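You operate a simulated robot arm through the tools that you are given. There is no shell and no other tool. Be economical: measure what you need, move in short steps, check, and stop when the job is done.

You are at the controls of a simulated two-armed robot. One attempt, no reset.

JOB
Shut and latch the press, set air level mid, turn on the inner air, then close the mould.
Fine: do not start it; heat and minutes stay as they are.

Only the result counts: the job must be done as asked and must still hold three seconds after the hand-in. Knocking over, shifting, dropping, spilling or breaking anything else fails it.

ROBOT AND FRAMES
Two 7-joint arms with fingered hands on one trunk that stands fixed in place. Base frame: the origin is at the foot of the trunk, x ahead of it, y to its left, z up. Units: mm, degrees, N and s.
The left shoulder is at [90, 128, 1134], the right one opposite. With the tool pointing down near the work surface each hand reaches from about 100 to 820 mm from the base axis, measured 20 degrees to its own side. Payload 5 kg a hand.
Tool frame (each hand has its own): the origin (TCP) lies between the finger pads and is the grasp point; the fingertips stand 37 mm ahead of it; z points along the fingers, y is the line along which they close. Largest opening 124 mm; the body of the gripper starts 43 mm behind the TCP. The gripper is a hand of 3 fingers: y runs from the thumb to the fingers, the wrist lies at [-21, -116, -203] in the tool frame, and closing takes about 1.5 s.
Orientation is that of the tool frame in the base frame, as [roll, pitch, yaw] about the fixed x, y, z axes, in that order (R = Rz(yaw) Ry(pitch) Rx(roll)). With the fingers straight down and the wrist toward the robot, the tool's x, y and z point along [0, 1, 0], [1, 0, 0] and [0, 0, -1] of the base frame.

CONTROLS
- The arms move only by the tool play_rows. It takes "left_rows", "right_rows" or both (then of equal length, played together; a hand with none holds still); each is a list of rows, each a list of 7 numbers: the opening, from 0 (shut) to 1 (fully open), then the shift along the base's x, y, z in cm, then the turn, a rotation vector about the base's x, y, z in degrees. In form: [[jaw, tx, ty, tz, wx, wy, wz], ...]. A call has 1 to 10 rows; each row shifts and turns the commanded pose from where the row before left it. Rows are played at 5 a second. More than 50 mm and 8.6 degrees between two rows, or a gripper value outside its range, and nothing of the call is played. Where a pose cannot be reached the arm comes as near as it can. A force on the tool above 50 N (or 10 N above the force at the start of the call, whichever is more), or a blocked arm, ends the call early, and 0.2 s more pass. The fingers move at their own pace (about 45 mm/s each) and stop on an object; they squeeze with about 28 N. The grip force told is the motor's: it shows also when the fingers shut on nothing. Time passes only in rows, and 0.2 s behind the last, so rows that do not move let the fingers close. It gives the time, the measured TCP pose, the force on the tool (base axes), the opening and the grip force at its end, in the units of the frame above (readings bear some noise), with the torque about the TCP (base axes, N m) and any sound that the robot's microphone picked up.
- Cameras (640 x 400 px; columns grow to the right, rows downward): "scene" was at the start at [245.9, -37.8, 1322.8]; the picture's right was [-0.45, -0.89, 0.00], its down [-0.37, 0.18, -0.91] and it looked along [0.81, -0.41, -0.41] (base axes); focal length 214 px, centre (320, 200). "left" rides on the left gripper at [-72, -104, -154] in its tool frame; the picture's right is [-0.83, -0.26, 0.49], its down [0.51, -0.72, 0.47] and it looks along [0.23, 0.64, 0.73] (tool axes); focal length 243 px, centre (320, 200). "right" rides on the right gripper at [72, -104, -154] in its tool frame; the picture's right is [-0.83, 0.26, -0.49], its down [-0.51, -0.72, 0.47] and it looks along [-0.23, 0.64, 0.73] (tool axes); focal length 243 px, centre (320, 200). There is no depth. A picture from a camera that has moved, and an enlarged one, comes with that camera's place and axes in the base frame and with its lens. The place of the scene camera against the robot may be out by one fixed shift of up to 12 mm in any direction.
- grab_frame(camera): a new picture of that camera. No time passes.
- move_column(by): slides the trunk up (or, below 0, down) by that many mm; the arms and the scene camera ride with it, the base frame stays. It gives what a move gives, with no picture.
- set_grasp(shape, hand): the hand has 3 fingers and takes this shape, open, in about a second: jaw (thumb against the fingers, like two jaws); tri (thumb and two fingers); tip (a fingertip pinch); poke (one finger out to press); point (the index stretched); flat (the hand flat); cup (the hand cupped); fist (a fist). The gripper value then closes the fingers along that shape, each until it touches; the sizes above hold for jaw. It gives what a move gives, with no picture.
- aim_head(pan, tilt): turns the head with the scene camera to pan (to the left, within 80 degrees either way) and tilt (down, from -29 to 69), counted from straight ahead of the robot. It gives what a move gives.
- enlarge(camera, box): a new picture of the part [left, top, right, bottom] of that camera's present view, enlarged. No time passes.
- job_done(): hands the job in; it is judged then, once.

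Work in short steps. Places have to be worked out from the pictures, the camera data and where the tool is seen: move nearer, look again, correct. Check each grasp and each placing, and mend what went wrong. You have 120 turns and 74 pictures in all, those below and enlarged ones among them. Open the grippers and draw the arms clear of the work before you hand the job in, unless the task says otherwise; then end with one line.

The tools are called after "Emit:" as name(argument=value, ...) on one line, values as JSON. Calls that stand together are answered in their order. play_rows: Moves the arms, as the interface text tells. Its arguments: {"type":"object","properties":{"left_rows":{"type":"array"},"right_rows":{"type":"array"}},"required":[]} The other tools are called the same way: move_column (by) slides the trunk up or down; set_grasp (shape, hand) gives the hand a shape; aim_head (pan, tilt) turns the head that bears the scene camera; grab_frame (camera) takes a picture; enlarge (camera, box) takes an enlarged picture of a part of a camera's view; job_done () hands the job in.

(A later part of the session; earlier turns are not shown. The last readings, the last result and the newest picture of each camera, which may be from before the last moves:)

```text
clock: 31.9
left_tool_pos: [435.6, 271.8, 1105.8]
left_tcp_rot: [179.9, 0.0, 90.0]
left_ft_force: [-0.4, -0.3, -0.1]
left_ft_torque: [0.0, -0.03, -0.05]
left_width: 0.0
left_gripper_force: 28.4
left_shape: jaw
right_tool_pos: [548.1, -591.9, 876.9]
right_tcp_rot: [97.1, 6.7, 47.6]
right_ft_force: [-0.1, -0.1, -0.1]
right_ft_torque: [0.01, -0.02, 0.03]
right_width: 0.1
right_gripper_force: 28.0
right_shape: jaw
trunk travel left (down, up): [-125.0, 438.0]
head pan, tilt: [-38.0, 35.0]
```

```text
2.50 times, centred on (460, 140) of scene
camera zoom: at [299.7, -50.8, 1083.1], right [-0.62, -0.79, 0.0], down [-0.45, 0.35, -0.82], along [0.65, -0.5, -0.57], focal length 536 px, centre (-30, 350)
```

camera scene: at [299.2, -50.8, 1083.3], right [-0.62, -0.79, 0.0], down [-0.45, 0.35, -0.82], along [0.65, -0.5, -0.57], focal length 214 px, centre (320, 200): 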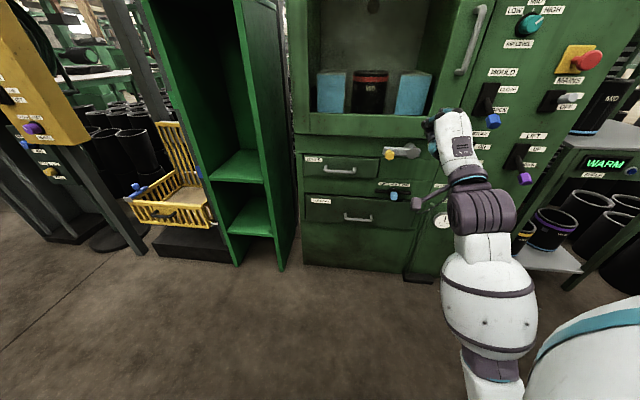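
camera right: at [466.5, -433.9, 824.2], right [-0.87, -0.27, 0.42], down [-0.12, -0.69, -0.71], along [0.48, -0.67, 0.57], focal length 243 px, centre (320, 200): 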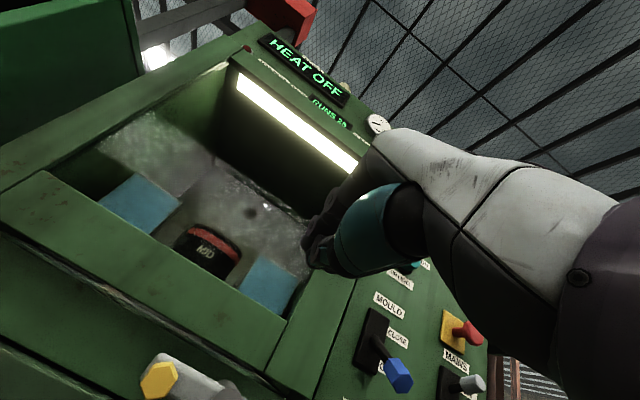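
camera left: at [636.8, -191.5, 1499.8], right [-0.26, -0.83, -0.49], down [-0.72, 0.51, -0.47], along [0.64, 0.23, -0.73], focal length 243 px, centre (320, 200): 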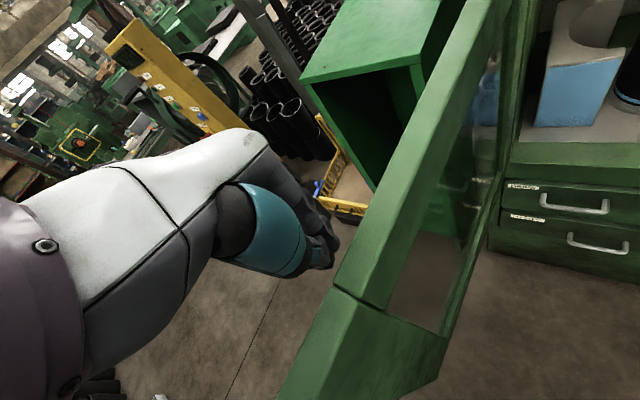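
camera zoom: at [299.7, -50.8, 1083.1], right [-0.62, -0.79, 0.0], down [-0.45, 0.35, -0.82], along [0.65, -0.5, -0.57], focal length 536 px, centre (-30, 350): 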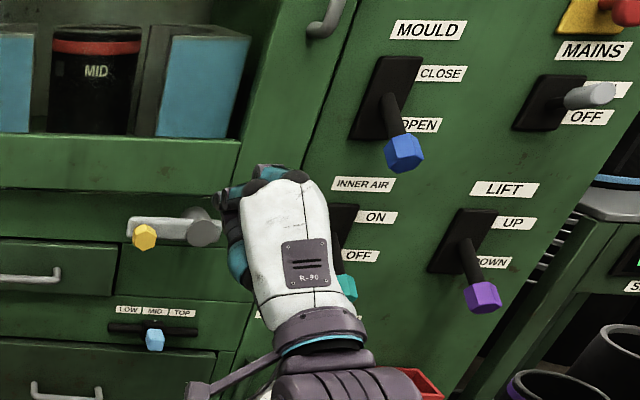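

"INNER AIR" is confirmed as the lower-left lever. The yellow knob is near (711,-690,770) and its pivot near (673,-774,770). I level the hand and bring it below and in front of the knob.

Emit:
play_rows(right_rows=[[0, 2.4, -1.15, -3.45, 0, -4.9, 0], [0, 2.4, -1.15, -3.45, 0, -4.9, 0], [0, 2.4, -1.15, -3.45, 0, 0, 0], [0, 2.0, -1.0, -3.45, 0, 0, 0], [0, 1.5, -0.7, -3.45, 0, 0, 0]])

Emit:
grab_frame(camera="right")

Emit:
enlarge(camera="scene", box=[340, 100, 480, 220])

```text
clock: 33.1
left_tool_pos: [435.7, 270.9, 1105.6]
left_tcp_rot: [-180.0, 0.0, 89.9]
left_ft_force: [0.4, 0.4, -0.4]
left_ft_torque: [0.01, 0.0, 0.0]
left_width: 0.0
left_gripper_force: 27.6
left_shape: jaw
right_tool_pos: [652.8, -643.4, 702.4]
right_tcp_rot: [89.9, 0.2, 47.0]
right_ft_force: [0.1, -1.2, 0.1]
right_ft_torque: [-0.04, 0.01, 0.0]
right_width: 0.1
right_gripper_force: 28.0
right_shape: jaw
trunk travel left (down, up): [-125.0, 438.0]
head pan, tilt: [-38.0, 35.0]
```

```text
38 pictures are left
camera right: at [590.1, -485.0, 597.6], right [-0.93, -0.27, 0.26], down [0.0, -0.69, -0.72], along [0.38, -0.67, 0.64], focal length 243 px, centre (320, 200)
```

right: 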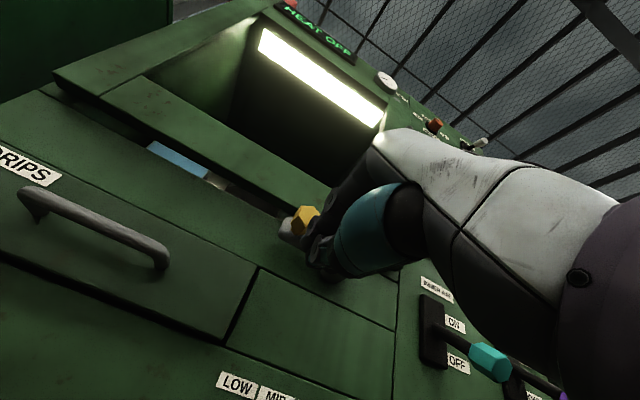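

```text
3.33 times, centred on (410, 160) of scene
camera zoom: at [300.0, -51.1, 1082.9], right [-0.62, -0.79, 0.0], down [-0.45, 0.35, -0.82], along [0.65, -0.5, -0.57], focal length 715 px, centre (20, 333)
```

zoom: 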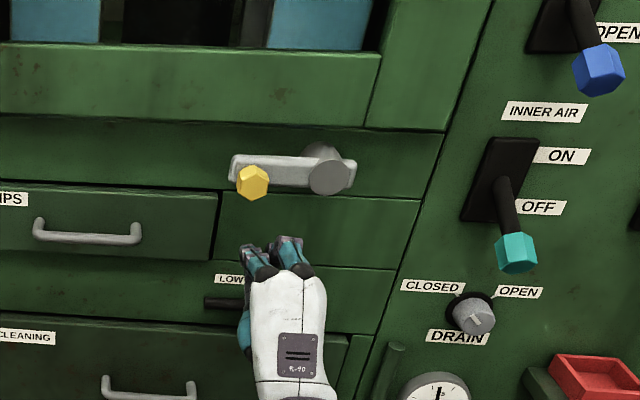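

The fingers sit just below and right of the knob. I shift slightly left, go in about 50 mm so the fingertips pass under the knob, and rise to near contact.

Emit:
play_rows(right_rows=[[0, 2.4, -1.0, 0, 0, 0, 0], [0, 2.5, -1.1, 0, 0, 0, 0], [0, 0, 0, 1, 0, 0, 0], [0, 0, 0, 1, 0, 0, 0]])

Emit:
enlarge(camera="scene", box=[340, 100, 480, 220])

Emit:
enlarge(camera="right", box=[220, 140, 400, 300])

```text
clock: 34.1
left_tool_pos: [436.6, 272.2, 1105.8]
left_tcp_rot: [179.9, 0.1, 89.9]
left_ft_force: [0.0, -0.7, -0.6]
left_ft_torque: [0.02, -0.01, -0.03]
left_width: 0.3
left_gripper_force: 28.0
left_shape: jaw
right_tool_pos: [702.8, -663.9, 724.5]
right_tcp_rot: [89.9, 0.1, 47.0]
right_ft_force: [-0.6, -0.2, 0.6]
right_ft_torque: [-0.01, -0.02, 0.03]
right_width: 0.1
right_gripper_force: 27.7
right_shape: jaw
trunk travel left (down, up): [-125.0, 438.0]
head pan, tilt: [-38.0, 35.0]
```

```text
3.33 times, centred on (410, 160) of scene
camera zoom: at [299.6, -50.7, 1083.1], right [-0.62, -0.79, 0.0], down [-0.45, 0.35, -0.82], along [0.65, -0.5, -0.57], focal length 715 px, centre (20, 333)
```

zoom: 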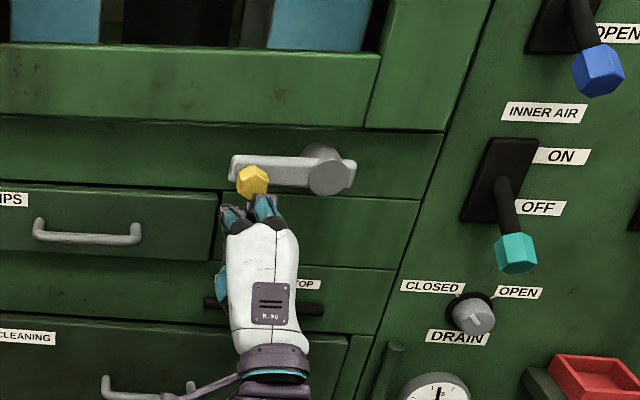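

```text
2.50 times, centred on (310, 220) of right
camera zoom: at [639.4, -506.4, 619.5], right [-0.93, -0.27, 0.26], down [0.0, -0.69, -0.72], along [0.38, -0.67, 0.64], focal length 606 px, centre (345, 150)
```

zoom: 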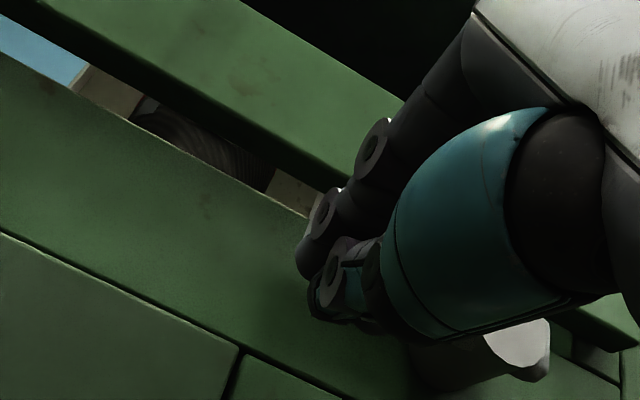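

Looking up from below I see a gap between the door's bottom rail and the sill, so the door may not be fully home. I back off and go press on the door's lower free corner to test and seat it.

Emit:
play_rows(right_rows=[[0, -2.2, 2.05, -0.2, 0, 0, 0], [0, -2.2, 2.05, -0.2, 0, 0, 0], [0, -2.37, -2.54, 3.5, 0, 0, 0], [0, -2.37, -2.54, 3.5, 0, 0, 0], [0, -2.37, -2.54, 3.5, 0, 0, 0], [0, -2.37, -2.54, 3.5, 0, 0, 0], [0, -2.37, -2.54, 3.5, 0, 0, 0]])

Emit:
play_rows(right_rows=[[0, 1.46, -1.36, 0, 0, 0, 0], [0, 1.46, -1.36, 0, 0, 0, 0], [0, 0.73, -0.68, 0, 0, 0, 0], [0, 0.73, -0.68, 0, 0, 0, 0]])

Emit:
grab_frame(camera="right")

Emit:
enlarge(camera="scene", box=[340, 60, 500, 200])

```text
clock: 35.7
left_tool_pos: [435.9, 272.2, 1106.8]
left_tcp_rot: [-179.9, 0.1, 90.1]
left_ft_force: [0.3, -0.2, -0.1]
left_ft_torque: [0.03, 0.01, -0.01]
left_width: 0.0
left_gripper_force: 27.8
left_shape: jaw
right_tool_pos: [541.4, -750.6, 895.8]
right_tcp_rot: [89.9, 0.1, 47.0]
right_ft_force: [-0.9, 0.6, 0.2]
right_ft_torque: [0.03, -0.02, 0.01]
right_width: 0.0
right_gripper_force: 27.6
right_shape: jaw
trunk travel left (down, up): [-125.0, 438.0]
head pan, tilt: [-38.0, 35.0]
```

```text
clock: 36.7
left_tool_pos: [436.0, 271.5, 1105.3]
left_tcp_rot: [179.9, 0.0, 90.0]
left_ft_force: [-0.5, 0.3, -0.3]
left_ft_torque: [-0.03, 0.01, 0.04]
left_width: 0.0
left_gripper_force: 28.1
left_shape: jaw
right_tool_pos: [585.0, -792.3, 896.1]
right_tcp_rot: [89.9, 0.1, 47.0]
right_ft_force: [0.0, -0.6, -0.2]
right_ft_torque: [0.04, -0.02, -0.02]
right_width: 0.1
right_gripper_force: 27.8
right_shape: jaw
trunk travel left (down, up): [-125.0, 438.0]
head pan, tilt: [-38.0, 35.0]
```

```text
34 pictures are left
camera right: at [521.1, -633.0, 790.1], right [-0.93, -0.27, 0.26], down [0.0, -0.69, -0.72], along [0.38, -0.67, 0.64], focal length 243 px, centre (320, 200)
```

right: 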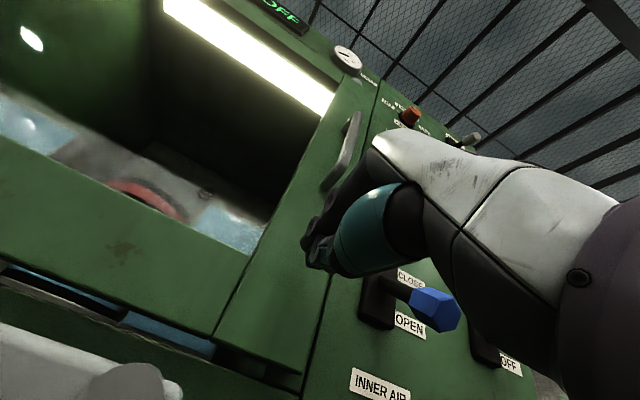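

```text
2.86 times, centred on (420, 130) of scene
camera zoom: at [299.8, -50.8, 1083.0], right [-0.62, -0.79, 0.0], down [-0.45, 0.35, -0.82], along [0.65, -0.5, -0.57], focal length 613 px, centre (34, 400)
```

zoom: 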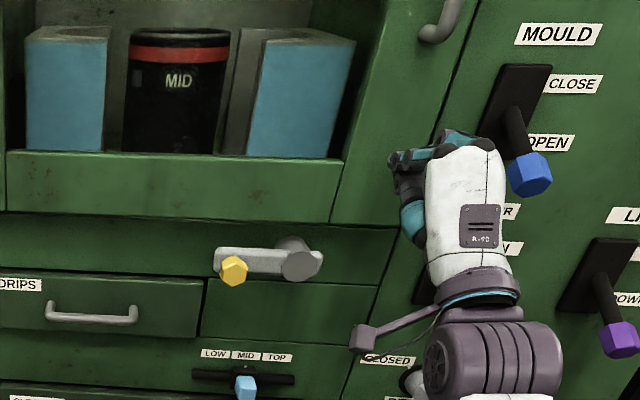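

The gap looks uniform, possibly just the geometry. I test by pressing forward in small steps on the stile.

Emit:
play_rows(right_rows=[[0, 0.44, -0.41, 0, 0, 0, 0], [0, 0.44, -0.41, 0, 0, 0, 0], [0, 0.44, -0.41, 0, 0, 0, 0], [0, 0.44, -0.41, 0, 0, 0, 0], [0, 0.44, -0.41, 0, 0, 0, 0], [0, 0.44, -0.41, 0, 0, 0, 0]])

```text
clock: 38.1
left_tool_pos: [435.4, 272.2, 1106.1]
left_tcp_rot: [-180.0, 0.0, 90.0]
left_ft_force: [-0.2, -0.1, 0.4]
left_ft_torque: [0.03, -0.01, -0.01]
left_width: 0.1
left_gripper_force: 27.7
left_shape: jaw
right_tool_pos: [610.5, -816.7, 895.4]
right_tcp_rot: [89.9, 0.1, 47.2]
right_ft_force: [0.3, -0.1, -0.4]
right_ft_torque: [0.02, 0.0, 0.02]
right_width: 0.2
right_gripper_force: 27.8
right_shape: jaw
trunk travel left (down, up): [-125.0, 438.0]
head pan, tilt: [-38.0, 35.0]
```

Emit:
play_rows(right_rows=[[0, 0.44, -0.41, 0, 0, 0, 0], [0, 0.44, -0.41, 0, 0, 0, 0], [0, 0.44, -0.41, 0, 0, 0, 0], [0, 0.44, -0.41, 0, 0, 0, 0], [0, 0.44, -0.41, 0, 0, 0, 0], [0, 0.44, -0.41, 0, 0, 0, 0]])

Emit:
grab_frame(camera="right")

Emit:
enlarge(camera="scene", box=[340, 60, 500, 200])

```text
clock: 38.6
left_tool_pos: [434.6, 272.9, 1106.7]
left_tcp_rot: [-179.9, 0.0, 89.9]
left_ft_force: [-0.4, -0.8, -0.8]
left_ft_torque: [0.03, 0.05, 0.03]
left_width: 0.1
left_gripper_force: 28.1
left_shape: jaw
right_tool_pos: [613.1, -817.7, 896.6]
right_tcp_rot: [89.6, 0.0, 47.0]
right_ft_force: [-20.1, 17.1, -3.2]
right_ft_torque: [0.15, 0.17, 0.1]
right_width: 0.0
right_gripper_force: 27.7
right_shape: jaw
trunk travel left (down, up): [-125.0, 438.0]
head pan, tilt: [-38.0, 35.0]
stopped in row 2 (right hand): the force on the tool passed its limit at 61 N (the readings are from after the stop); the commanded pose is now the measured one
```

```text
32 pictures are left
camera right: at [550.2, -659.9, 791.4], right [-0.93, -0.27, 0.26], down [0.0, -0.7, -0.72], along [0.38, -0.66, 0.65], focal length 243 px, centre (320, 200)
```

right: 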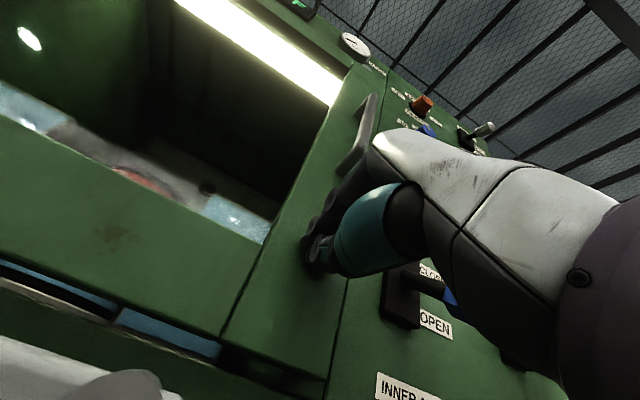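

```text
2.86 times, centred on (420, 130) of scene
camera zoom: at [298.7, -50.1, 1083.4], right [-0.62, -0.79, 0.0], down [-0.45, 0.35, -0.82], along [0.65, -0.5, -0.57], focal length 613 px, centre (34, 400)
```

zoom: 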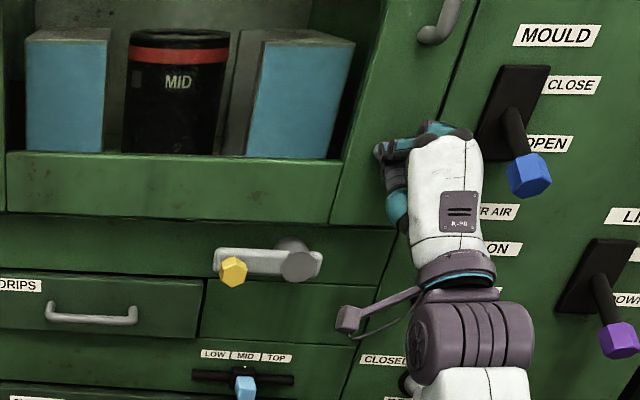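

A stiff stop at 61 N and no visible door motion show the door is fully shut (front at n≈1043). I return to the position under the yellow knob.

Emit:
play_rows(right_rows=[[0, -2.4, 2.25, 0, 0, 0, 0], [0, -2.4, 2.25, 0, 0, 0, 0], [0, -2.4, 2.25, 0, 0, 0, 0], [0, 2.37, 2.54, -3.5, 0, 0, 0], [0, 2.37, 2.54, -3.5, 0, 0, 0], [0, 2.37, 2.54, -3.5, 0, 0, 0], [0, 2.37, 2.54, -3.5, 0, 0, 0], [0, 2.37, 2.54, -3.5, 0, 0, 0]])

```text
clock: 40.4
left_tool_pos: [436.4, 271.9, 1106.2]
left_tcp_rot: [-179.8, 0.0, 89.9]
left_ft_force: [-0.3, 0.6, 0.8]
left_ft_torque: [0.01, 0.02, 0.02]
left_width: 0.0
left_gripper_force: 27.9
left_shape: jaw
right_tool_pos: [660.9, -623.9, 718.1]
right_tcp_rot: [89.8, 0.1, 46.9]
right_ft_force: [0.0, 0.5, -0.2]
right_ft_torque: [0.0, -0.01, 0.0]
right_width: 0.1
right_gripper_force: 28.2
right_shape: jaw
trunk travel left (down, up): [-125.0, 438.0]
head pan, tilt: [-38.0, 35.0]
```

Emit:
play_rows(right_rows=[[0, 2.3, -2.15, 0, 0, 0, 0], [0, 2.3, -2.15, 0, 0, 0, 0], [0, 0, 0, 1.7, 0, 0, 0], [0, 0.06, 0.07, 1.63, 0, 0, 0], [0, 0.06, 0.07, 1.63, 0, 0, 0], [0, 0.06, 0.07, 1.63, 0, 0, 0]])

Emit:
enlarge(camera="scene", box=[340, 60, 500, 200])

```text
clock: 41.8
left_tool_pos: [435.8, 272.6, 1106.4]
left_tcp_rot: [-179.9, 0.0, 89.9]
left_ft_force: [-1.1, -0.5, 0.1]
left_ft_torque: [-0.02, 0.02, 0.01]
left_width: 0.0
left_gripper_force: 28.8
left_shape: jaw
right_tool_pos: [709.2, -663.8, 787.9]
right_tcp_rot: [89.8, 0.1, 47.1]
right_ft_force: [-0.3, 0.7, -0.6]
right_ft_torque: [-0.01, 0.0, 0.04]
right_width: 0.0
right_gripper_force: 28.1
right_shape: jaw
trunk travel left (down, up): [-125.0, 438.0]
head pan, tilt: [-38.0, 35.0]
```

```text
2.86 times, centred on (420, 130) of scene
camera zoom: at [299.5, -50.7, 1083.1], right [-0.62, -0.79, 0.0], down [-0.45, 0.35, -0.82], along [0.65, -0.5, -0.57], focal length 613 px, centre (34, 400)
```

zoom: 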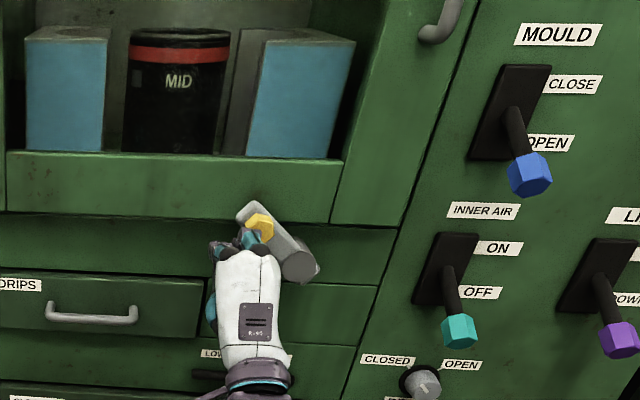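

The lever is turning up, at about 45°. I continue the arc up and to the right.

Emit:
play_rows(right_rows=[[0, -0.45, -0.49, 1.27, 0, 0, 0], [0, -0.45, -0.49, 1.27, 0, 0, 0], [0, -0.45, -0.49, 1.27, 0, 0, 0], [0, -0.89, -0.95, 0.9, 0, 0, 0], [0, -0.89, -0.95, 0.9, 0, 0, 0], [0, -0.89, -0.95, 0.9, 0, 0, 0]])

Emit:
enlarge(camera="scene", box=[340, 60, 500, 200])

```text
clock: 43.2
left_tool_pos: [434.9, 272.0, 1106.3]
left_tcp_rot: [180.0, 0.1, 90.1]
left_ft_force: [-0.2, -0.3, 0.1]
left_ft_torque: [0.01, -0.01, 0.03]
left_width: 0.0
left_gripper_force: 27.9
left_shape: jaw
right_tool_pos: [668.6, -708.8, 852.6]
right_tcp_rot: [89.8, 0.0, 47.3]
right_ft_force: [1.3, 0.4, 0.3]
right_ft_torque: [-0.01, -0.02, -0.01]
right_width: 0.2
right_gripper_force: 27.9
right_shape: jaw
trunk travel left (down, up): [-125.0, 438.0]
head pan, tilt: [-38.0, 35.0]
```

```text
2.86 times, centred on (420, 130) of scene
camera zoom: at [299.5, -50.7, 1083.1], right [-0.62, -0.79, 0.0], down [-0.45, 0.35, -0.82], along [0.65, -0.5, -0.57], focal length 613 px, centre (34, 400)
```

zoom: 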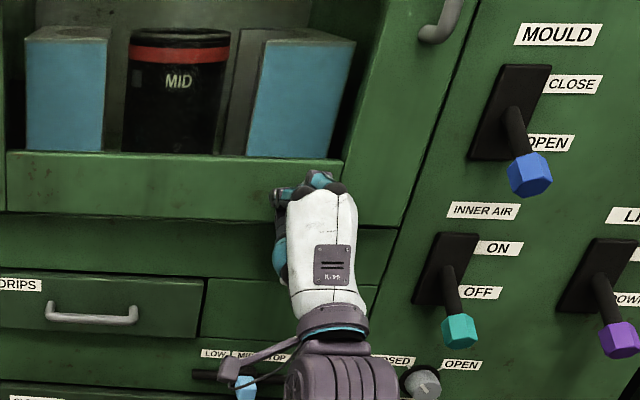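

The lever is hidden behind the hand. I withdraw backward and to the left to look at it.

Emit:
play_rows(right_rows=[[0, -2.5, 2.3, 0, 0, 0, 0], [0, -2.5, 2.3, 0, 0, 0, 0], [0, 2.5, 3, -3, 0, 0, 0], [0, 2.5, 3, -3, 0, 0, 0], [0, 0, 3, -3, 0, 0, 0]])

Emit:
enlarge(camera="scene", box=[340, 60, 500, 200])

```text
clock: 44.6
left_tool_pos: [436.8, 272.7, 1105.8]
left_tcp_rot: [180.0, 0.0, 90.2]
left_ft_force: [0.0, -0.4, -0.1]
left_ft_torque: [0.0, -0.06, 0.02]
left_width: 0.0
left_gripper_force: 27.9
left_shape: jaw
right_tool_pos: [669.7, -581.8, 788.5]
right_tcp_rot: [87.3, 1.1, 46.6]
right_ft_force: [0.1, -1.0, 0.6]
right_ft_torque: [-0.02, 0.0, -0.02]
right_width: 0.3
right_gripper_force: 28.6
right_shape: jaw
trunk travel left (down, up): [-125.0, 438.0]
head pan, tilt: [-38.0, 35.0]
stopped in row 5 (right hand): the arm was blocked; the commanded pose is now the measured one
```

```text
2.86 times, centred on (420, 130) of scene
camera zoom: at [299.8, -50.3, 1083.0], right [-0.62, -0.79, 0.0], down [-0.45, 0.35, -0.82], along [0.65, -0.5, -0.57], focal length 613 px, centre (34, 400)
```

zoom: 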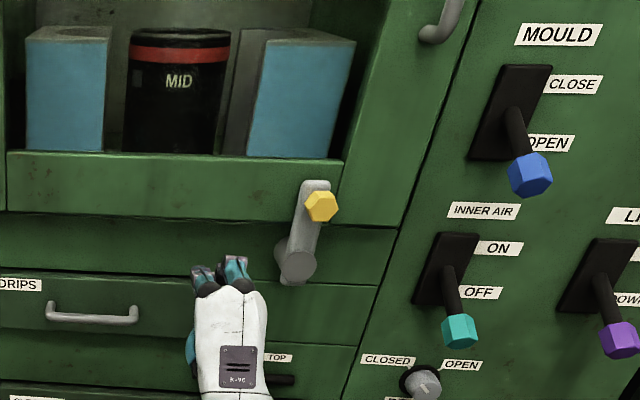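

The lever now points up across the door. I zoom to judge its angle precisely.

Emit:
enlarge(camera="scene", box=[420, 100, 480, 170])

```text
5.71 times, centred on (450, 135) of scene
camera zoom: at [299.8, -50.3, 1083.0], right [-0.62, -0.79, 0.0], down [-0.45, 0.35, -0.82], along [0.65, -0.5, -0.57], focal length 1226 px, centre (-423, 571)
```

zoom: 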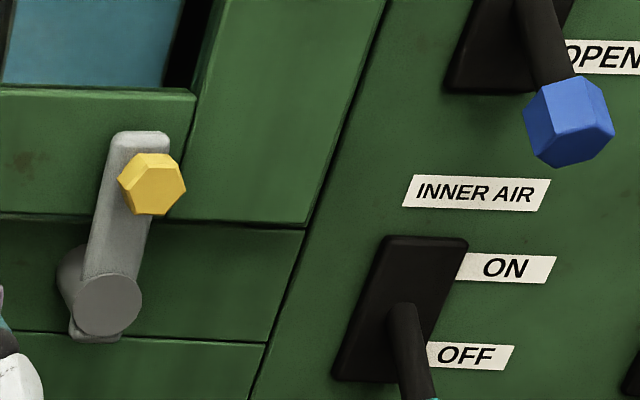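

The lever is within about 2° of vertical. I nudge it a few millimetres more from the left to make sure it is fully home.

Emit:
play_rows(right_rows=[[0, -2.4, -2.56, 3.2, 0, 0, 0], [0, -2.4, -2.56, 3.2, 0, 0, 0], [0, 2.92, -2.73, 0, 0, 0, 0], [0, 2.92, -2.73, 0, 0, 0, 0], [0, -0.66, -0.71, 0, 0, 0, 0], [0, -0.66, -0.71, 0, 0, 0, 0], [0, -0.4, -0.43, 0, 0, 0, 0], [0, -0.2, -0.22, 0, 0, 0, 0], [0, -0.2, -0.22, 0, 0, 0, 0]])

```text
clock: 46.6
left_tool_pos: [438.4, 273.8, 1104.8]
left_tcp_rot: [-179.9, 0.1, 90.0]
left_ft_force: [0.4, 0.9, 0.6]
left_ft_torque: [0.04, 0.02, 0.02]
left_width: 0.0
left_gripper_force: 28.3
left_shape: jaw
right_tool_pos: [659.4, -707.8, 850.9]
right_tcp_rot: [87.2, 1.2, 47.0]
right_ft_force: [20.5, 20.8, 1.0]
right_ft_torque: [0.03, -0.02, 0.67]
right_width: 0.1
right_gripper_force: 27.6
right_shape: jaw
trunk travel left (down, up): [-125.0, 438.0]
head pan, tilt: [-38.0, 35.0]
```

A hard stop at 29 N confirms the latch is home. I withdraw and raise the trunk for the panel controls.

Emit:
play_rows(right_rows=[[0, 0.7, 0.75, 0, 0, 0, 0], [0, 0.7, 0.75, 0, 0, 0, 0], [0, -2.9, 2.7, 0, 0, 0, 0], [0, -2.9, 2.7, 0, 0, 0, 0], [0, -2.9, 2.7, 2, 1, -1, 0], [0, -2.9, 2.7, 2, 1, -1, 0]])

Emit:
move_column(by=200)

Emit:
aim_head(pan=-50, tilt=30)

Emit:
grab_frame(camera="scene")

Emit:
grab_frame(camera="right")

```text
clock: 48.0
left_tool_pos: [435.6, 272.0, 1105.1]
left_tcp_rot: [180.0, 0.0, 90.0]
left_ft_force: [0.6, 0.6, 0.1]
left_ft_torque: [-0.02, -0.01, -0.01]
left_width: 0.0
left_gripper_force: 27.8
left_shape: jaw
right_tool_pos: [556.7, -589.1, 893.1]
right_tcp_rot: [87.2, -1.7, 46.6]
right_ft_force: [-1.0, -0.2, 0.3]
right_ft_torque: [0.03, -0.01, 0.0]
right_width: 0.2
right_gripper_force: 27.9
right_shape: jaw
trunk travel left (down, up): [-125.0, 438.0]
head pan, tilt: [-38.0, 35.0]
```

```text
clock: 50.2
left_tool_pos: [435.9, 272.1, 1306.0]
left_tcp_rot: [-180.0, 0.0, 90.0]
left_ft_force: [-0.1, -0.2, 0.4]
left_ft_torque: [0.01, 0.01, -0.03]
left_width: 0.2
left_gripper_force: 27.9
left_shape: jaw
right_tool_pos: [555.4, -587.9, 1090.2]
right_tcp_rot: [87.2, -1.7, 46.6]
right_ft_force: [-1.0, 0.4, -0.1]
right_ft_torque: [0.02, 0.01, 0.0]
right_width: 0.0
right_gripper_force: 27.6
right_shape: jaw
trunk travel left (down, up): [-325.0, 238.0]
head pan, tilt: [-38.0, 35.0]
```

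```text
clock: 50.9
left_tool_pos: [436.2, 271.4, 1306.0]
left_tcp_rot: [-180.0, 0.1, 90.0]
left_ft_force: [-0.9, 1.1, 0.0]
left_ft_torque: [0.0, 0.02, 0.03]
left_width: 0.0
left_gripper_force: 28.0
left_shape: jaw
right_tool_pos: [554.5, -588.6, 1091.5]
right_tcp_rot: [87.2, -1.7, 46.6]
right_ft_force: [-0.7, 0.0, 0.0]
right_ft_torque: [0.02, -0.02, -0.01]
right_width: 0.1
right_gripper_force: 27.6
right_shape: jaw
trunk travel left (down, up): [-325.0, 238.0]
head pan, tilt: [-50.0, 30.0]
```

```text
26 pictures are left
camera scene: at [221.5, -65.8, 1313.8], right [-0.77, -0.64, 0.0], down [-0.32, 0.38, -0.87], along [0.56, -0.66, -0.5], focal length 214 px, centre (320, 200)
```

scene: 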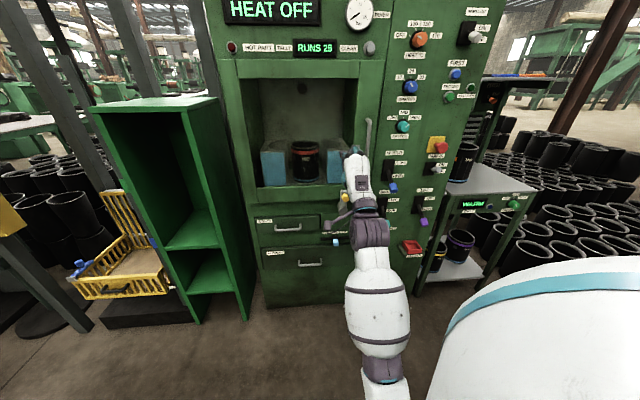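

```text
25 pictures are left
camera right: at [499.2, -430.3, 981.3], right [-0.94, -0.26, 0.21], down [0.03, -0.7, -0.71], along [0.34, -0.66, 0.67], focal length 243 px, centre (320, 200)
```

right: 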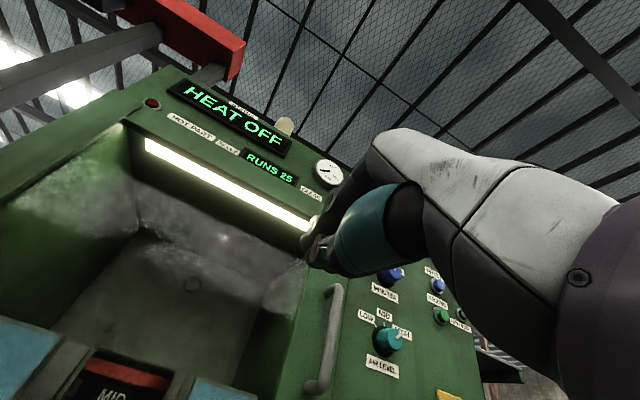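

The AIR LEVEL knob is around (540,-950,1138). I open the fingers and move in front of it for a closer look.

Emit:
play_rows(right_rows=[[0.7, -3.33, -3.57, 0.7, 0.67, 3.2, 0.4], [0.7, -3.33, -3.57, 0.7, 0, 0, 0], [0.7, -3.33, -3.57, 0.7, 0, 0, 0], [0.7, -3.33, -3.57, 0.7, 0, 0, 0], [0.7, -3.33, -3.57, 0.7, 0, 0, 0], [0.7, -3.33, -3.57, 0.7, 0, 0, 0], [0.7, 2.5, -2.3, 0, 0, 0, 0], [0.7, 2.5, -2.3, 0, 0, 0, 0]])

Emit:
grab_frame(camera="right")

Emit:
enlarge(camera="scene", box=[340, 60, 480, 200])

```text
clock: 52.7
left_tool_pos: [435.8, 271.2, 1305.9]
left_tcp_rot: [179.9, 0.0, 90.1]
left_ft_force: [-0.8, 0.0, 0.3]
left_ft_torque: [0.0, 0.01, 0.02]
left_width: 0.2
left_gripper_force: 28.0
left_shape: jaw
right_tool_pos: [405.4, -849.6, 1134.3]
right_tcp_rot: [90.0, -0.2, 47.1]
right_ft_force: [1.3, -0.4, -0.5]
right_ft_torque: [-0.02, -0.03, 0.04]
right_width: 86.6
right_gripper_force: 0.1
right_shape: jaw
trunk travel left (down, up): [-325.0, 238.0]
head pan, tilt: [-50.0, 30.0]
```

```text
24 pictures are left
camera right: at [342.0, -690.8, 1028.9], right [-0.93, -0.27, 0.26], down [0.0, -0.69, -0.72], along [0.38, -0.67, 0.64], focal length 243 px, centre (320, 200)
```

right: 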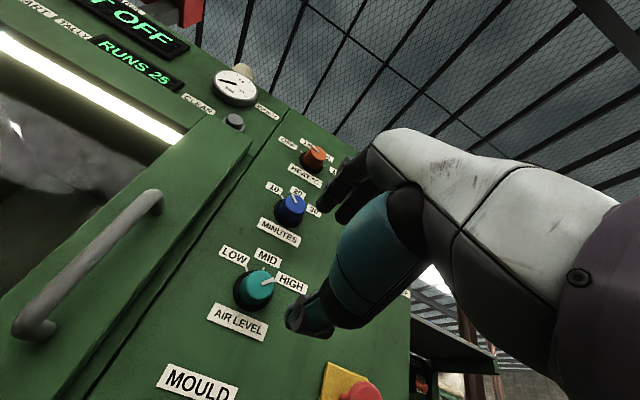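

```text
2.86 times, centred on (410, 130) of scene
camera zoom: at [221.2, -66.6, 1313.8], right [-0.77, -0.64, 0.0], down [-0.32, 0.38, -0.87], along [0.56, -0.66, -0.5], focal length 613 px, centre (63, 400)
```

zoom: 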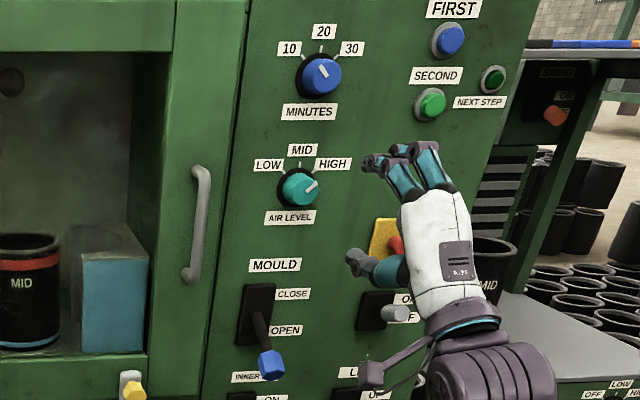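

Two right-camera views put the knob front at about (543,-962,1130). I approach straight in, stopping about 35 mm short of the grasp depth.

Emit:
play_rows(right_rows=[[0.7, 3.19, -2.44, -0.13, 0, 0, 0], [0.7, 3.19, -2.44, -0.13, 0, 0, 0], [0.7, 3.19, -2.44, -0.13, 0, 0, 0]])

Emit:
grab_frame(camera="right")

Emit:
enlarge(camera="scene", box=[340, 60, 480, 200])

```text
clock: 53.5
left_tool_pos: [437.7, 271.3, 1306.4]
left_tcp_rot: [-179.9, 0.0, 90.0]
left_ft_force: [0.4, -0.5, 0.4]
left_ft_torque: [0.01, 0.03, 0.03]
left_width: 0.0
left_gripper_force: 28.1
left_shape: jaw
right_tool_pos: [502.6, -922.8, 1129.6]
right_tcp_rot: [90.0, 0.0, 47.1]
right_ft_force: [1.0, -1.2, 0.4]
right_ft_torque: [-0.02, -0.03, -0.05]
right_width: 86.7
right_gripper_force: 0.0
right_shape: jaw
trunk travel left (down, up): [-325.0, 238.0]
head pan, tilt: [-50.0, 30.0]
```

```text
22 pictures are left
camera right: at [438.5, -763.9, 1024.3], right [-0.93, -0.27, 0.26], down [0.0, -0.69, -0.72], along [0.38, -0.67, 0.64], focal length 243 px, centre (320, 200)
```

right: 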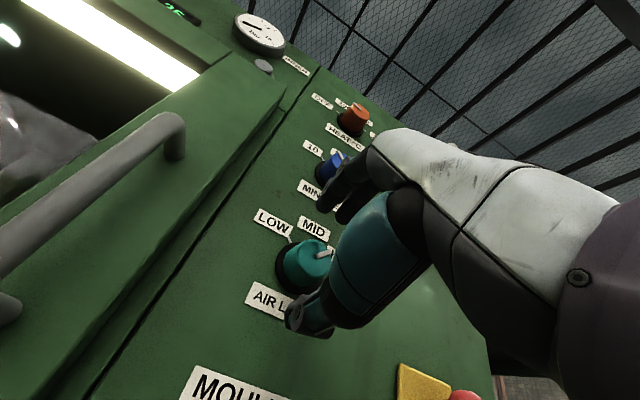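

```text
2.86 times, centred on (410, 130) of scene
camera zoom: at [222.8, -66.4, 1313.5], right [-0.77, -0.64, 0.0], down [-0.32, 0.38, -0.87], along [0.56, -0.66, -0.5], focal length 613 px, centre (63, 400)
```

zoom: 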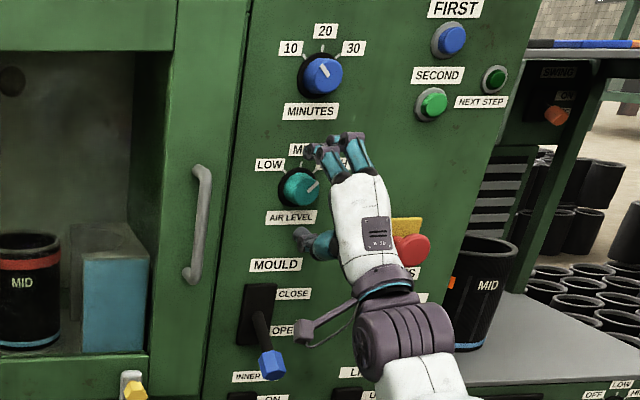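

The knob lines up with the tool axis within a few millimetres. I go in the last 34 mm, then close on it.

Emit:
play_rows(right_rows=[[0.7, 1.1, -1.3, 0, 0, 0, 0], [0.7, 1.1, -1.3, 0, 0, 0, 0], [0.3, 0, 0, 0, 0, 0, 0], [0.3, 0, 0, 0, 0, 0, 0], [0, 0, 0, 0, 0, 0, 0], [0, 0, 0, 0, 0, 0, 0], [0, 0, 0, 0, 0, 0, 0], [0, 0, 0, 0, 0, 0, 0]])

Emit:
grab_frame(camera="right")

```text
clock: 55.3
left_tool_pos: [434.7, 272.5, 1305.3]
left_tcp_rot: [180.0, 0.0, 90.0]
left_ft_force: [0.7, -0.5, 1.2]
left_ft_torque: [-0.03, -0.01, 0.02]
left_width: 0.2
left_gripper_force: 27.9
left_shape: jaw
right_tool_pos: [522.6, -949.1, 1130.5]
right_tcp_rot: [90.0, -0.1, 46.9]
right_ft_force: [1.3, 0.0, -0.7]
right_ft_torque: [-0.02, -0.01, 0.02]
right_width: 31.2
right_gripper_force: 28.1
right_shape: jaw
trunk travel left (down, up): [-325.0, 238.0]
head pan, tilt: [-50.0, 30.0]
```

```text
20 pictures are left
camera right: at [459.9, -789.1, 1024.7], right [-0.93, -0.27, 0.26], down [0.0, -0.69, -0.72], along [0.38, -0.67, 0.64], focal length 243 px, centre (320, 200)
```

right: 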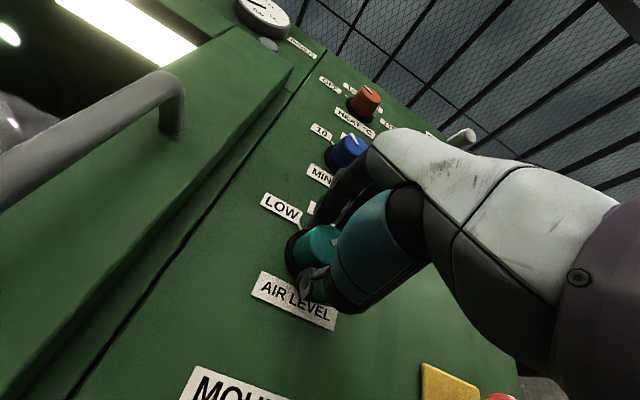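

The knob is gripped (31 mm). I turn it counter-clockwise, as seen from the front, 40° toward MID.

Emit:
play_rows(right_rows=[[0, 0, 0, 0, -5.85, 5.46, 0], [0, 0, 0, 0, -5.85, 5.46, 0], [0, 0, 0, 0, -5.85, 5.46, 0], [0, 0, 0, 0, -5.85, 5.46, 0], [0, 0, 0, 0, -5.85, 5.46, 0]])

Emit:
enlarge(camera="scene", box=[350, 70, 470, 190])

Emit:
grab_frame(camera="right")

```text
clock: 56.5
left_tool_pos: [433.6, 271.5, 1305.1]
left_tcp_rot: [179.9, -0.1, 90.0]
left_ft_force: [-0.8, -0.8, 0.2]
left_ft_torque: [0.0, -0.02, -0.01]
left_width: 0.0
left_gripper_force: 27.9
left_shape: jaw
right_tool_pos: [523.3, -948.7, 1129.7]
right_tcp_rot: [90.0, 40.1, 46.9]
right_ft_force: [-2.0, 0.8, -0.2]
right_ft_torque: [0.09, 0.1, -0.13]
right_width: 31.0
right_gripper_force: 27.3
right_shape: jaw
trunk travel left (down, up): [-325.0, 238.0]
head pan, tilt: [-50.0, 30.0]
```

```text
3.33 times, centred on (410, 130) of scene
camera zoom: at [220.7, -66.0, 1314.0], right [-0.77, -0.64, 0.0], down [-0.32, 0.38, -0.87], along [0.56, -0.66, -0.5], focal length 715 px, centre (20, 433)
```

zoom: 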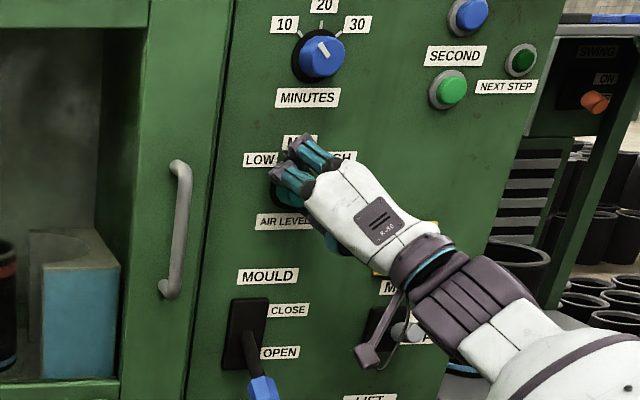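

```text
18 pictures are left
camera right: at [402.5, -850.7, 1002.2], right [-0.68, -0.01, 0.73], down [-0.24, -0.94, -0.23], along [0.7, -0.33, 0.64], focal length 243 px, centre (320, 200)
```

right: 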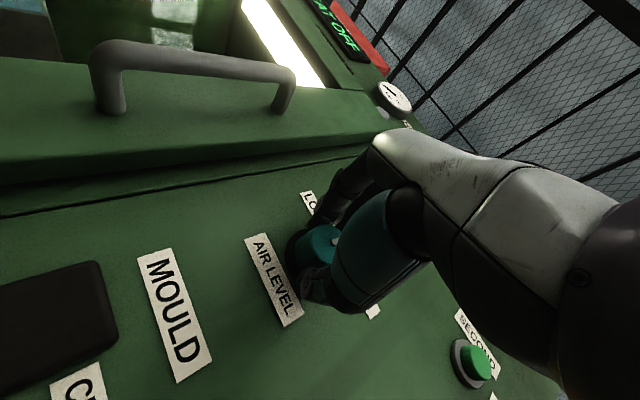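

The pointer is hidden, so I release the knob, back off straight and check.

Emit:
play_rows(right_rows=[[0.7, 0, 0, 0, 0, 0, 0], [0.7, 0, 0, 0, 0, 0, 0], [0.7, 0, 0, 0, 0, 0, 0], [0.7, 0, 0, 0, 0, 0, 0], [0.7, -2.9, 2.7, 0, 0, 0, 0], [0.7, -2.9, 2.7, 0, 0, 0, 0]])

Emit:
enlarge(camera="scene", box=[370, 90, 430, 150])

```text
clock: 57.9
left_tool_pos: [435.1, 273.5, 1307.8]
left_tcp_rot: [180.0, 0.0, 90.1]
left_ft_force: [0.2, 0.1, 0.1]
left_ft_torque: [0.01, -0.02, 0.0]
left_width: 0.0
left_gripper_force: 28.3
left_shape: jaw
right_tool_pos: [466.9, -894.5, 1130.4]
right_tcp_rot: [89.9, 40.0, 47.1]
right_ft_force: [0.1, 0.0, 1.1]
right_ft_torque: [0.02, 0.04, -0.01]
right_width: 86.4
right_gripper_force: 0.1
right_shape: jaw
trunk travel left (down, up): [-325.0, 238.0]
head pan, tilt: [-50.0, 30.0]
```

```text
6.67 times, centred on (400, 120) of scene
camera zoom: at [220.7, -65.1, 1314.1], right [-0.77, -0.64, 0.0], down [-0.32, 0.38, -0.87], along [0.56, -0.66, -0.5], focal length 1430 px, centre (-213, 733)
```

zoom: 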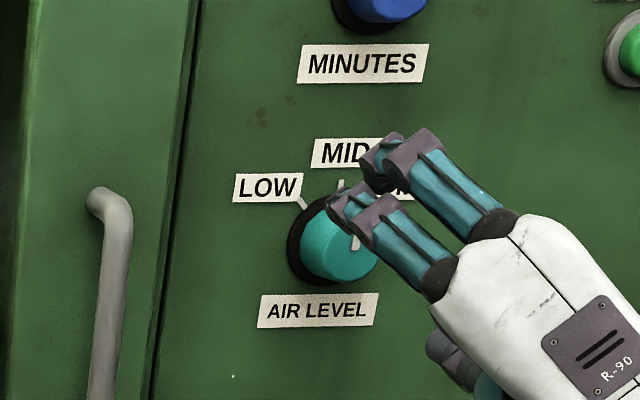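

Partly hidden still; I move further back and right for a clear view.

Emit:
play_rows(right_rows=[[0.3, -2.9, 2.7, -2, 0, 0, 0], [0.3, -2.9, 2.7, -2, 0, 0, 0], [0.3, -1, 0, -4, 0, 0, 0]])

Emit:
enlarge(camera="scene", box=[370, 90, 430, 150])

```text
clock: 58.7
left_tool_pos: [436.7, 272.1, 1305.8]
left_tcp_rot: [180.0, -0.1, 90.0]
left_ft_force: [0.3, -0.1, 0.0]
left_ft_torque: [0.05, -0.02, 0.0]
left_width: 0.0
left_gripper_force: 27.7
left_shape: jaw
right_tool_pos: [397.1, -841.1, 1048.2]
right_tcp_rot: [90.1, 39.9, 47.1]
right_ft_force: [0.2, -0.5, 0.2]
right_ft_torque: [0.05, 0.02, -0.02]
right_width: 37.7
right_gripper_force: 0.1
right_shape: jaw
trunk travel left (down, up): [-325.0, 238.0]
head pan, tilt: [-50.0, 30.0]
```

```text
6.67 times, centred on (400, 120) of scene
camera zoom: at [221.8, -67.3, 1313.7], right [-0.77, -0.64, 0.0], down [-0.32, 0.38, -0.87], along [0.56, -0.66, -0.5], focal length 1430 px, centre (-213, 733)
```

zoom: 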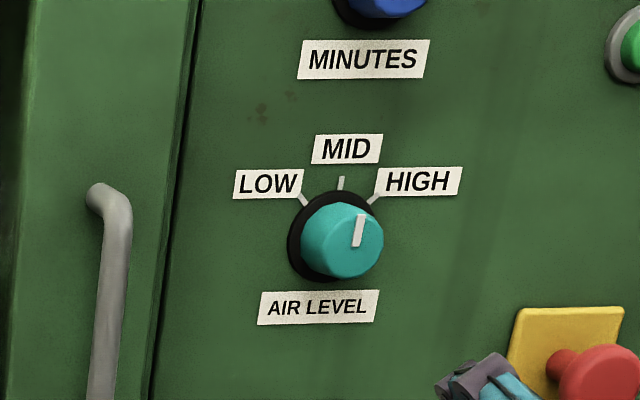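

The pointer is exactly vertical at MID. Now the inner air: its teal lever end is near (507,-887,707) and hangs down at OFF, with the MOULD end at (507,-890,897). I roll the hand back, close the fingers, retract and lower the trunk.

Emit:
play_rows(right_rows=[[0, -2, 2, 0, 5.85, -5.46, 0], [0, -2, 2, 0, 5.85, -5.46, 0], [0, -1, 2, 0, 5.85, -5.46, 0], [0, 0, 2, 0, 5.85, -5.46, 0], [0, 2, 3, 0, 5.85, -5.46, 0], [0, 2, 3, 0, 0, 0, 0], [0, 2, 3, 0, 0, 0, 0]])

Emit:
move_column(by=-200)

```text
clock: 60.3
left_tool_pos: [437.5, 274.1, 1304.8]
left_tcp_rot: [-179.9, 0.0, 90.1]
left_ft_force: [0.3, 0.0, -0.3]
left_ft_torque: [-0.06, 0.03, 0.02]
left_width: 0.1
left_gripper_force: 28.6
left_shape: jaw
right_tool_pos: [407.0, -669.1, 1049.8]
right_tcp_rot: [89.9, 0.0, 46.9]
right_ft_force: [0.7, 0.0, -0.8]
right_ft_torque: [0.01, -0.04, -0.03]
right_width: 0.0
right_gripper_force: 28.6
right_shape: jaw
trunk travel left (down, up): [-325.0, 238.0]
head pan, tilt: [-50.0, 30.0]
```

```text
clock: 62.5
left_tool_pos: [435.8, 272.2, 1107.4]
left_tcp_rot: [-180.0, 0.0, 90.0]
left_ft_force: [0.5, 0.2, -0.3]
left_ft_torque: [-0.02, 0.02, 0.0]
left_width: 0.0
left_gripper_force: 27.8
left_shape: jaw
right_tool_pos: [406.4, -668.7, 851.2]
right_tcp_rot: [89.9, -0.1, 47.0]
right_ft_force: [0.1, 0.9, -0.2]
right_ft_torque: [0.03, -0.02, -0.01]
right_width: 0.2
right_gripper_force: 27.8
right_shape: jaw
trunk travel left (down, up): [-125.0, 438.0]
head pan, tilt: [-50.0, 30.0]
```

The pose held well. I move below the INNER AIR lever end, keeping clear of the panel.

Emit:
play_rows(right_rows=[[0, -1.23, -1.32, -4, 0, 0, 0], [0, -1.23, -1.32, -4, 0, 0, 0], [0, -1.23, -1.32, -4, 0, 0, 0], [0, -1.23, -1.32, -4, 0, 0, 0], [0, -1.23, -1.32, -4, 0, 0, 0], [0, 3.1, -2.9, 0, 0, 0, 0], [0, 3.1, -2.9, 0, 0, 0, 0], [0, 3.1, -2.9, 0, 0, 0, 0]])

Emit:
grab_frame(camera="right")

Emit:
enlarge(camera="scene", box=[320, 60, 460, 200])

```text
clock: 64.3
left_tool_pos: [436.5, 272.6, 1106.2]
left_tcp_rot: [179.9, 0.0, 90.0]
left_ft_force: [0.1, 0.7, -0.3]
left_ft_torque: [0.04, 0.04, -0.01]
left_width: 0.0
left_gripper_force: 27.8
left_shape: jaw
right_tool_pos: [438.8, -822.9, 648.8]
right_tcp_rot: [90.0, 0.0, 46.9]
right_ft_force: [-1.0, -1.5, 0.5]
right_ft_torque: [-0.02, -0.03, -0.02]
right_width: 0.0
right_gripper_force: 28.3
right_shape: jaw
trunk travel left (down, up): [-125.0, 438.0]
head pan, tilt: [-50.0, 30.0]
```

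```text
15 pictures are left
camera right: at [375.4, -664.9, 543.3], right [-0.93, -0.27, 0.26], down [0.0, -0.69, -0.72], along [0.38, -0.67, 0.64], focal length 243 px, centre (320, 200)
```

right: 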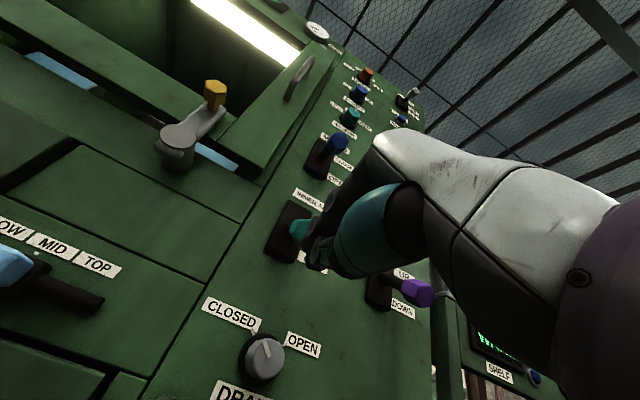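

```text
2.86 times, centred on (390, 130) of scene
camera zoom: at [288.6, -66.2, 1090.7], right [-0.77, -0.64, 0.0], down [-0.32, 0.38, -0.87], along [0.56, -0.66, -0.5], focal length 613 px, centre (120, 400)
```

zoom: 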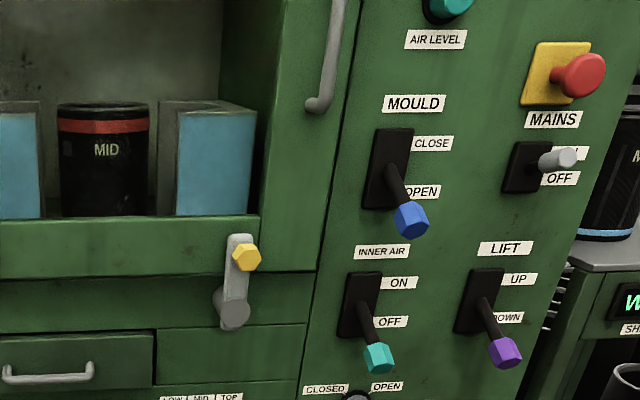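

A third view confirms the teal end at (507,-887,707); the fingers are right below it. I go in under the lever and lift.

Emit:
play_rows(right_rows=[[0, 3.03, -2.83, 0, 0, 0, 0], [0, 3.03, -2.83, 0, 0, 0, 0], [0, 0, 0, 1.2, 0, 0, 0], [0, 0, 0, 1.2, 0, 0, 0], [0, 0, 0, 1.2, 0, 0, 0], [0, 0, 0, 1.2, 0, 0, 0], [0, 0, 0, 1.2, 0, 0, 0], [0, 0, 0, 1.2, 0, 0, 0], [0, 0, 0, 1.2, 0, 0, 0]])

Emit:
enlarge(camera="scene", box=[320, 60, 460, 200])

```text
clock: 65.3
left_tool_pos: [435.3, 271.1, 1106.3]
left_tcp_rot: [180.0, 0.0, 90.0]
left_ft_force: [-0.6, -0.8, 0.0]
left_ft_torque: [0.0, 0.05, -0.01]
left_width: 0.1
left_gripper_force: 28.3
left_shape: jaw
right_tool_pos: [493.9, -881.0, 668.5]
right_tcp_rot: [90.2, -0.4, 46.8]
right_ft_force: [-22.7, 2.5, -6.9]
right_ft_torque: [-0.12, -1.09, -0.07]
right_width: 0.1
right_gripper_force: 27.9
right_shape: jaw
trunk travel left (down, up): [-125.0, 438.0]
head pan, tilt: [-50.0, 30.0]
stopped in row 5 (right hand): the force on the tool passed its limit at 54 N (the readings are from after the stop); the commanded pose is now the measured one
```

```text
2.86 times, centred on (390, 130) of scene
camera zoom: at [287.8, -66.0, 1091.1], right [-0.77, -0.64, 0.0], down [-0.32, 0.38, -0.87], along [0.56, -0.66, -0.5], focal length 613 px, centre (120, 400)
```

zoom: 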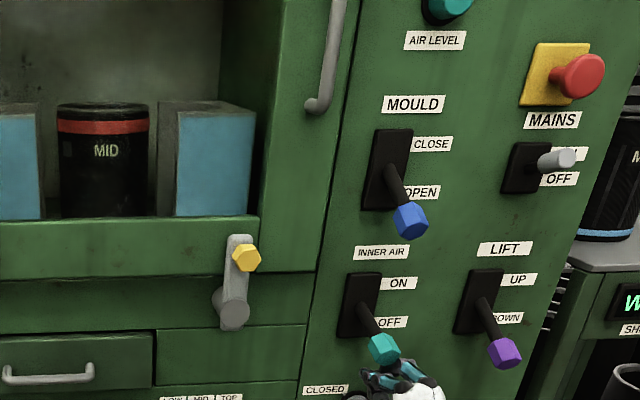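

The torque places the contact about 56 mm above the TCP, so the knuckles hit the lever's end rather than the tips lifting it. I drop lower, go a bit deeper so the knuckles are under the lever, then lift.

Emit:
play_rows(right_rows=[[0, -0.7, 0.7, -1, 0, 0, 0], [0, 0, 0, -3, 0, 0, 0], [0, 0, 0, -3, 0, 0, 0], [0, 1.4, -0.95, 0, 0, 0, 0], [0, 1.4, -0.95, 0, 0, 0, 0], [0, 0, 0, 1.2, 0, 0, 0], [0, 0, 0, 1.2, 0, 0, 0], [0, 0, 0, 1.2, 0, 0, 0], [0, 0, 0, 1.2, 0, 0, 0]])

Emit:
enlarge(camera="scene", box=[320, 80, 460, 220])

```text
clock: 67.3
left_tool_pos: [436.7, 273.2, 1106.3]
left_tcp_rot: [180.0, 0.0, 90.0]
left_ft_force: [0.3, -0.5, 0.4]
left_ft_torque: [-0.01, 0.02, -0.03]
left_width: 0.1
left_gripper_force: 28.2
left_shape: jaw
right_tool_pos: [517.5, -892.3, 649.5]
right_tcp_rot: [90.1, -0.2, 46.8]
right_ft_force: [-0.3, 0.0, 0.8]
right_ft_torque: [0.01, 0.0, -0.03]
right_width: 0.0
right_gripper_force: 28.3
right_shape: jaw
trunk travel left (down, up): [-125.0, 438.0]
head pan, tilt: [-50.0, 30.0]
```

```text
2.86 times, centred on (390, 150) of scene
camera zoom: at [288.3, -65.7, 1090.9], right [-0.77, -0.64, 0.0], down [-0.32, 0.38, -0.87], along [0.56, -0.66, -0.5], focal length 613 px, centre (120, 343)
```

zoom: 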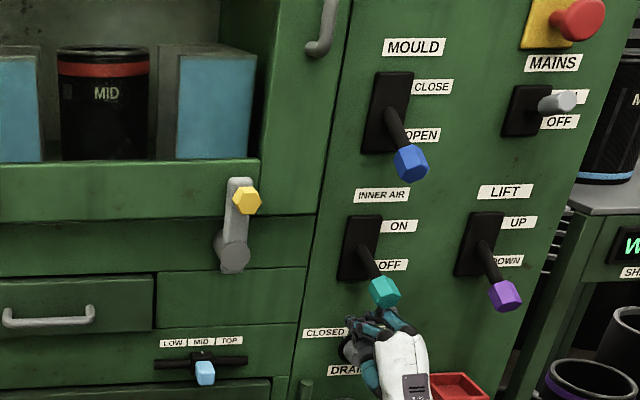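

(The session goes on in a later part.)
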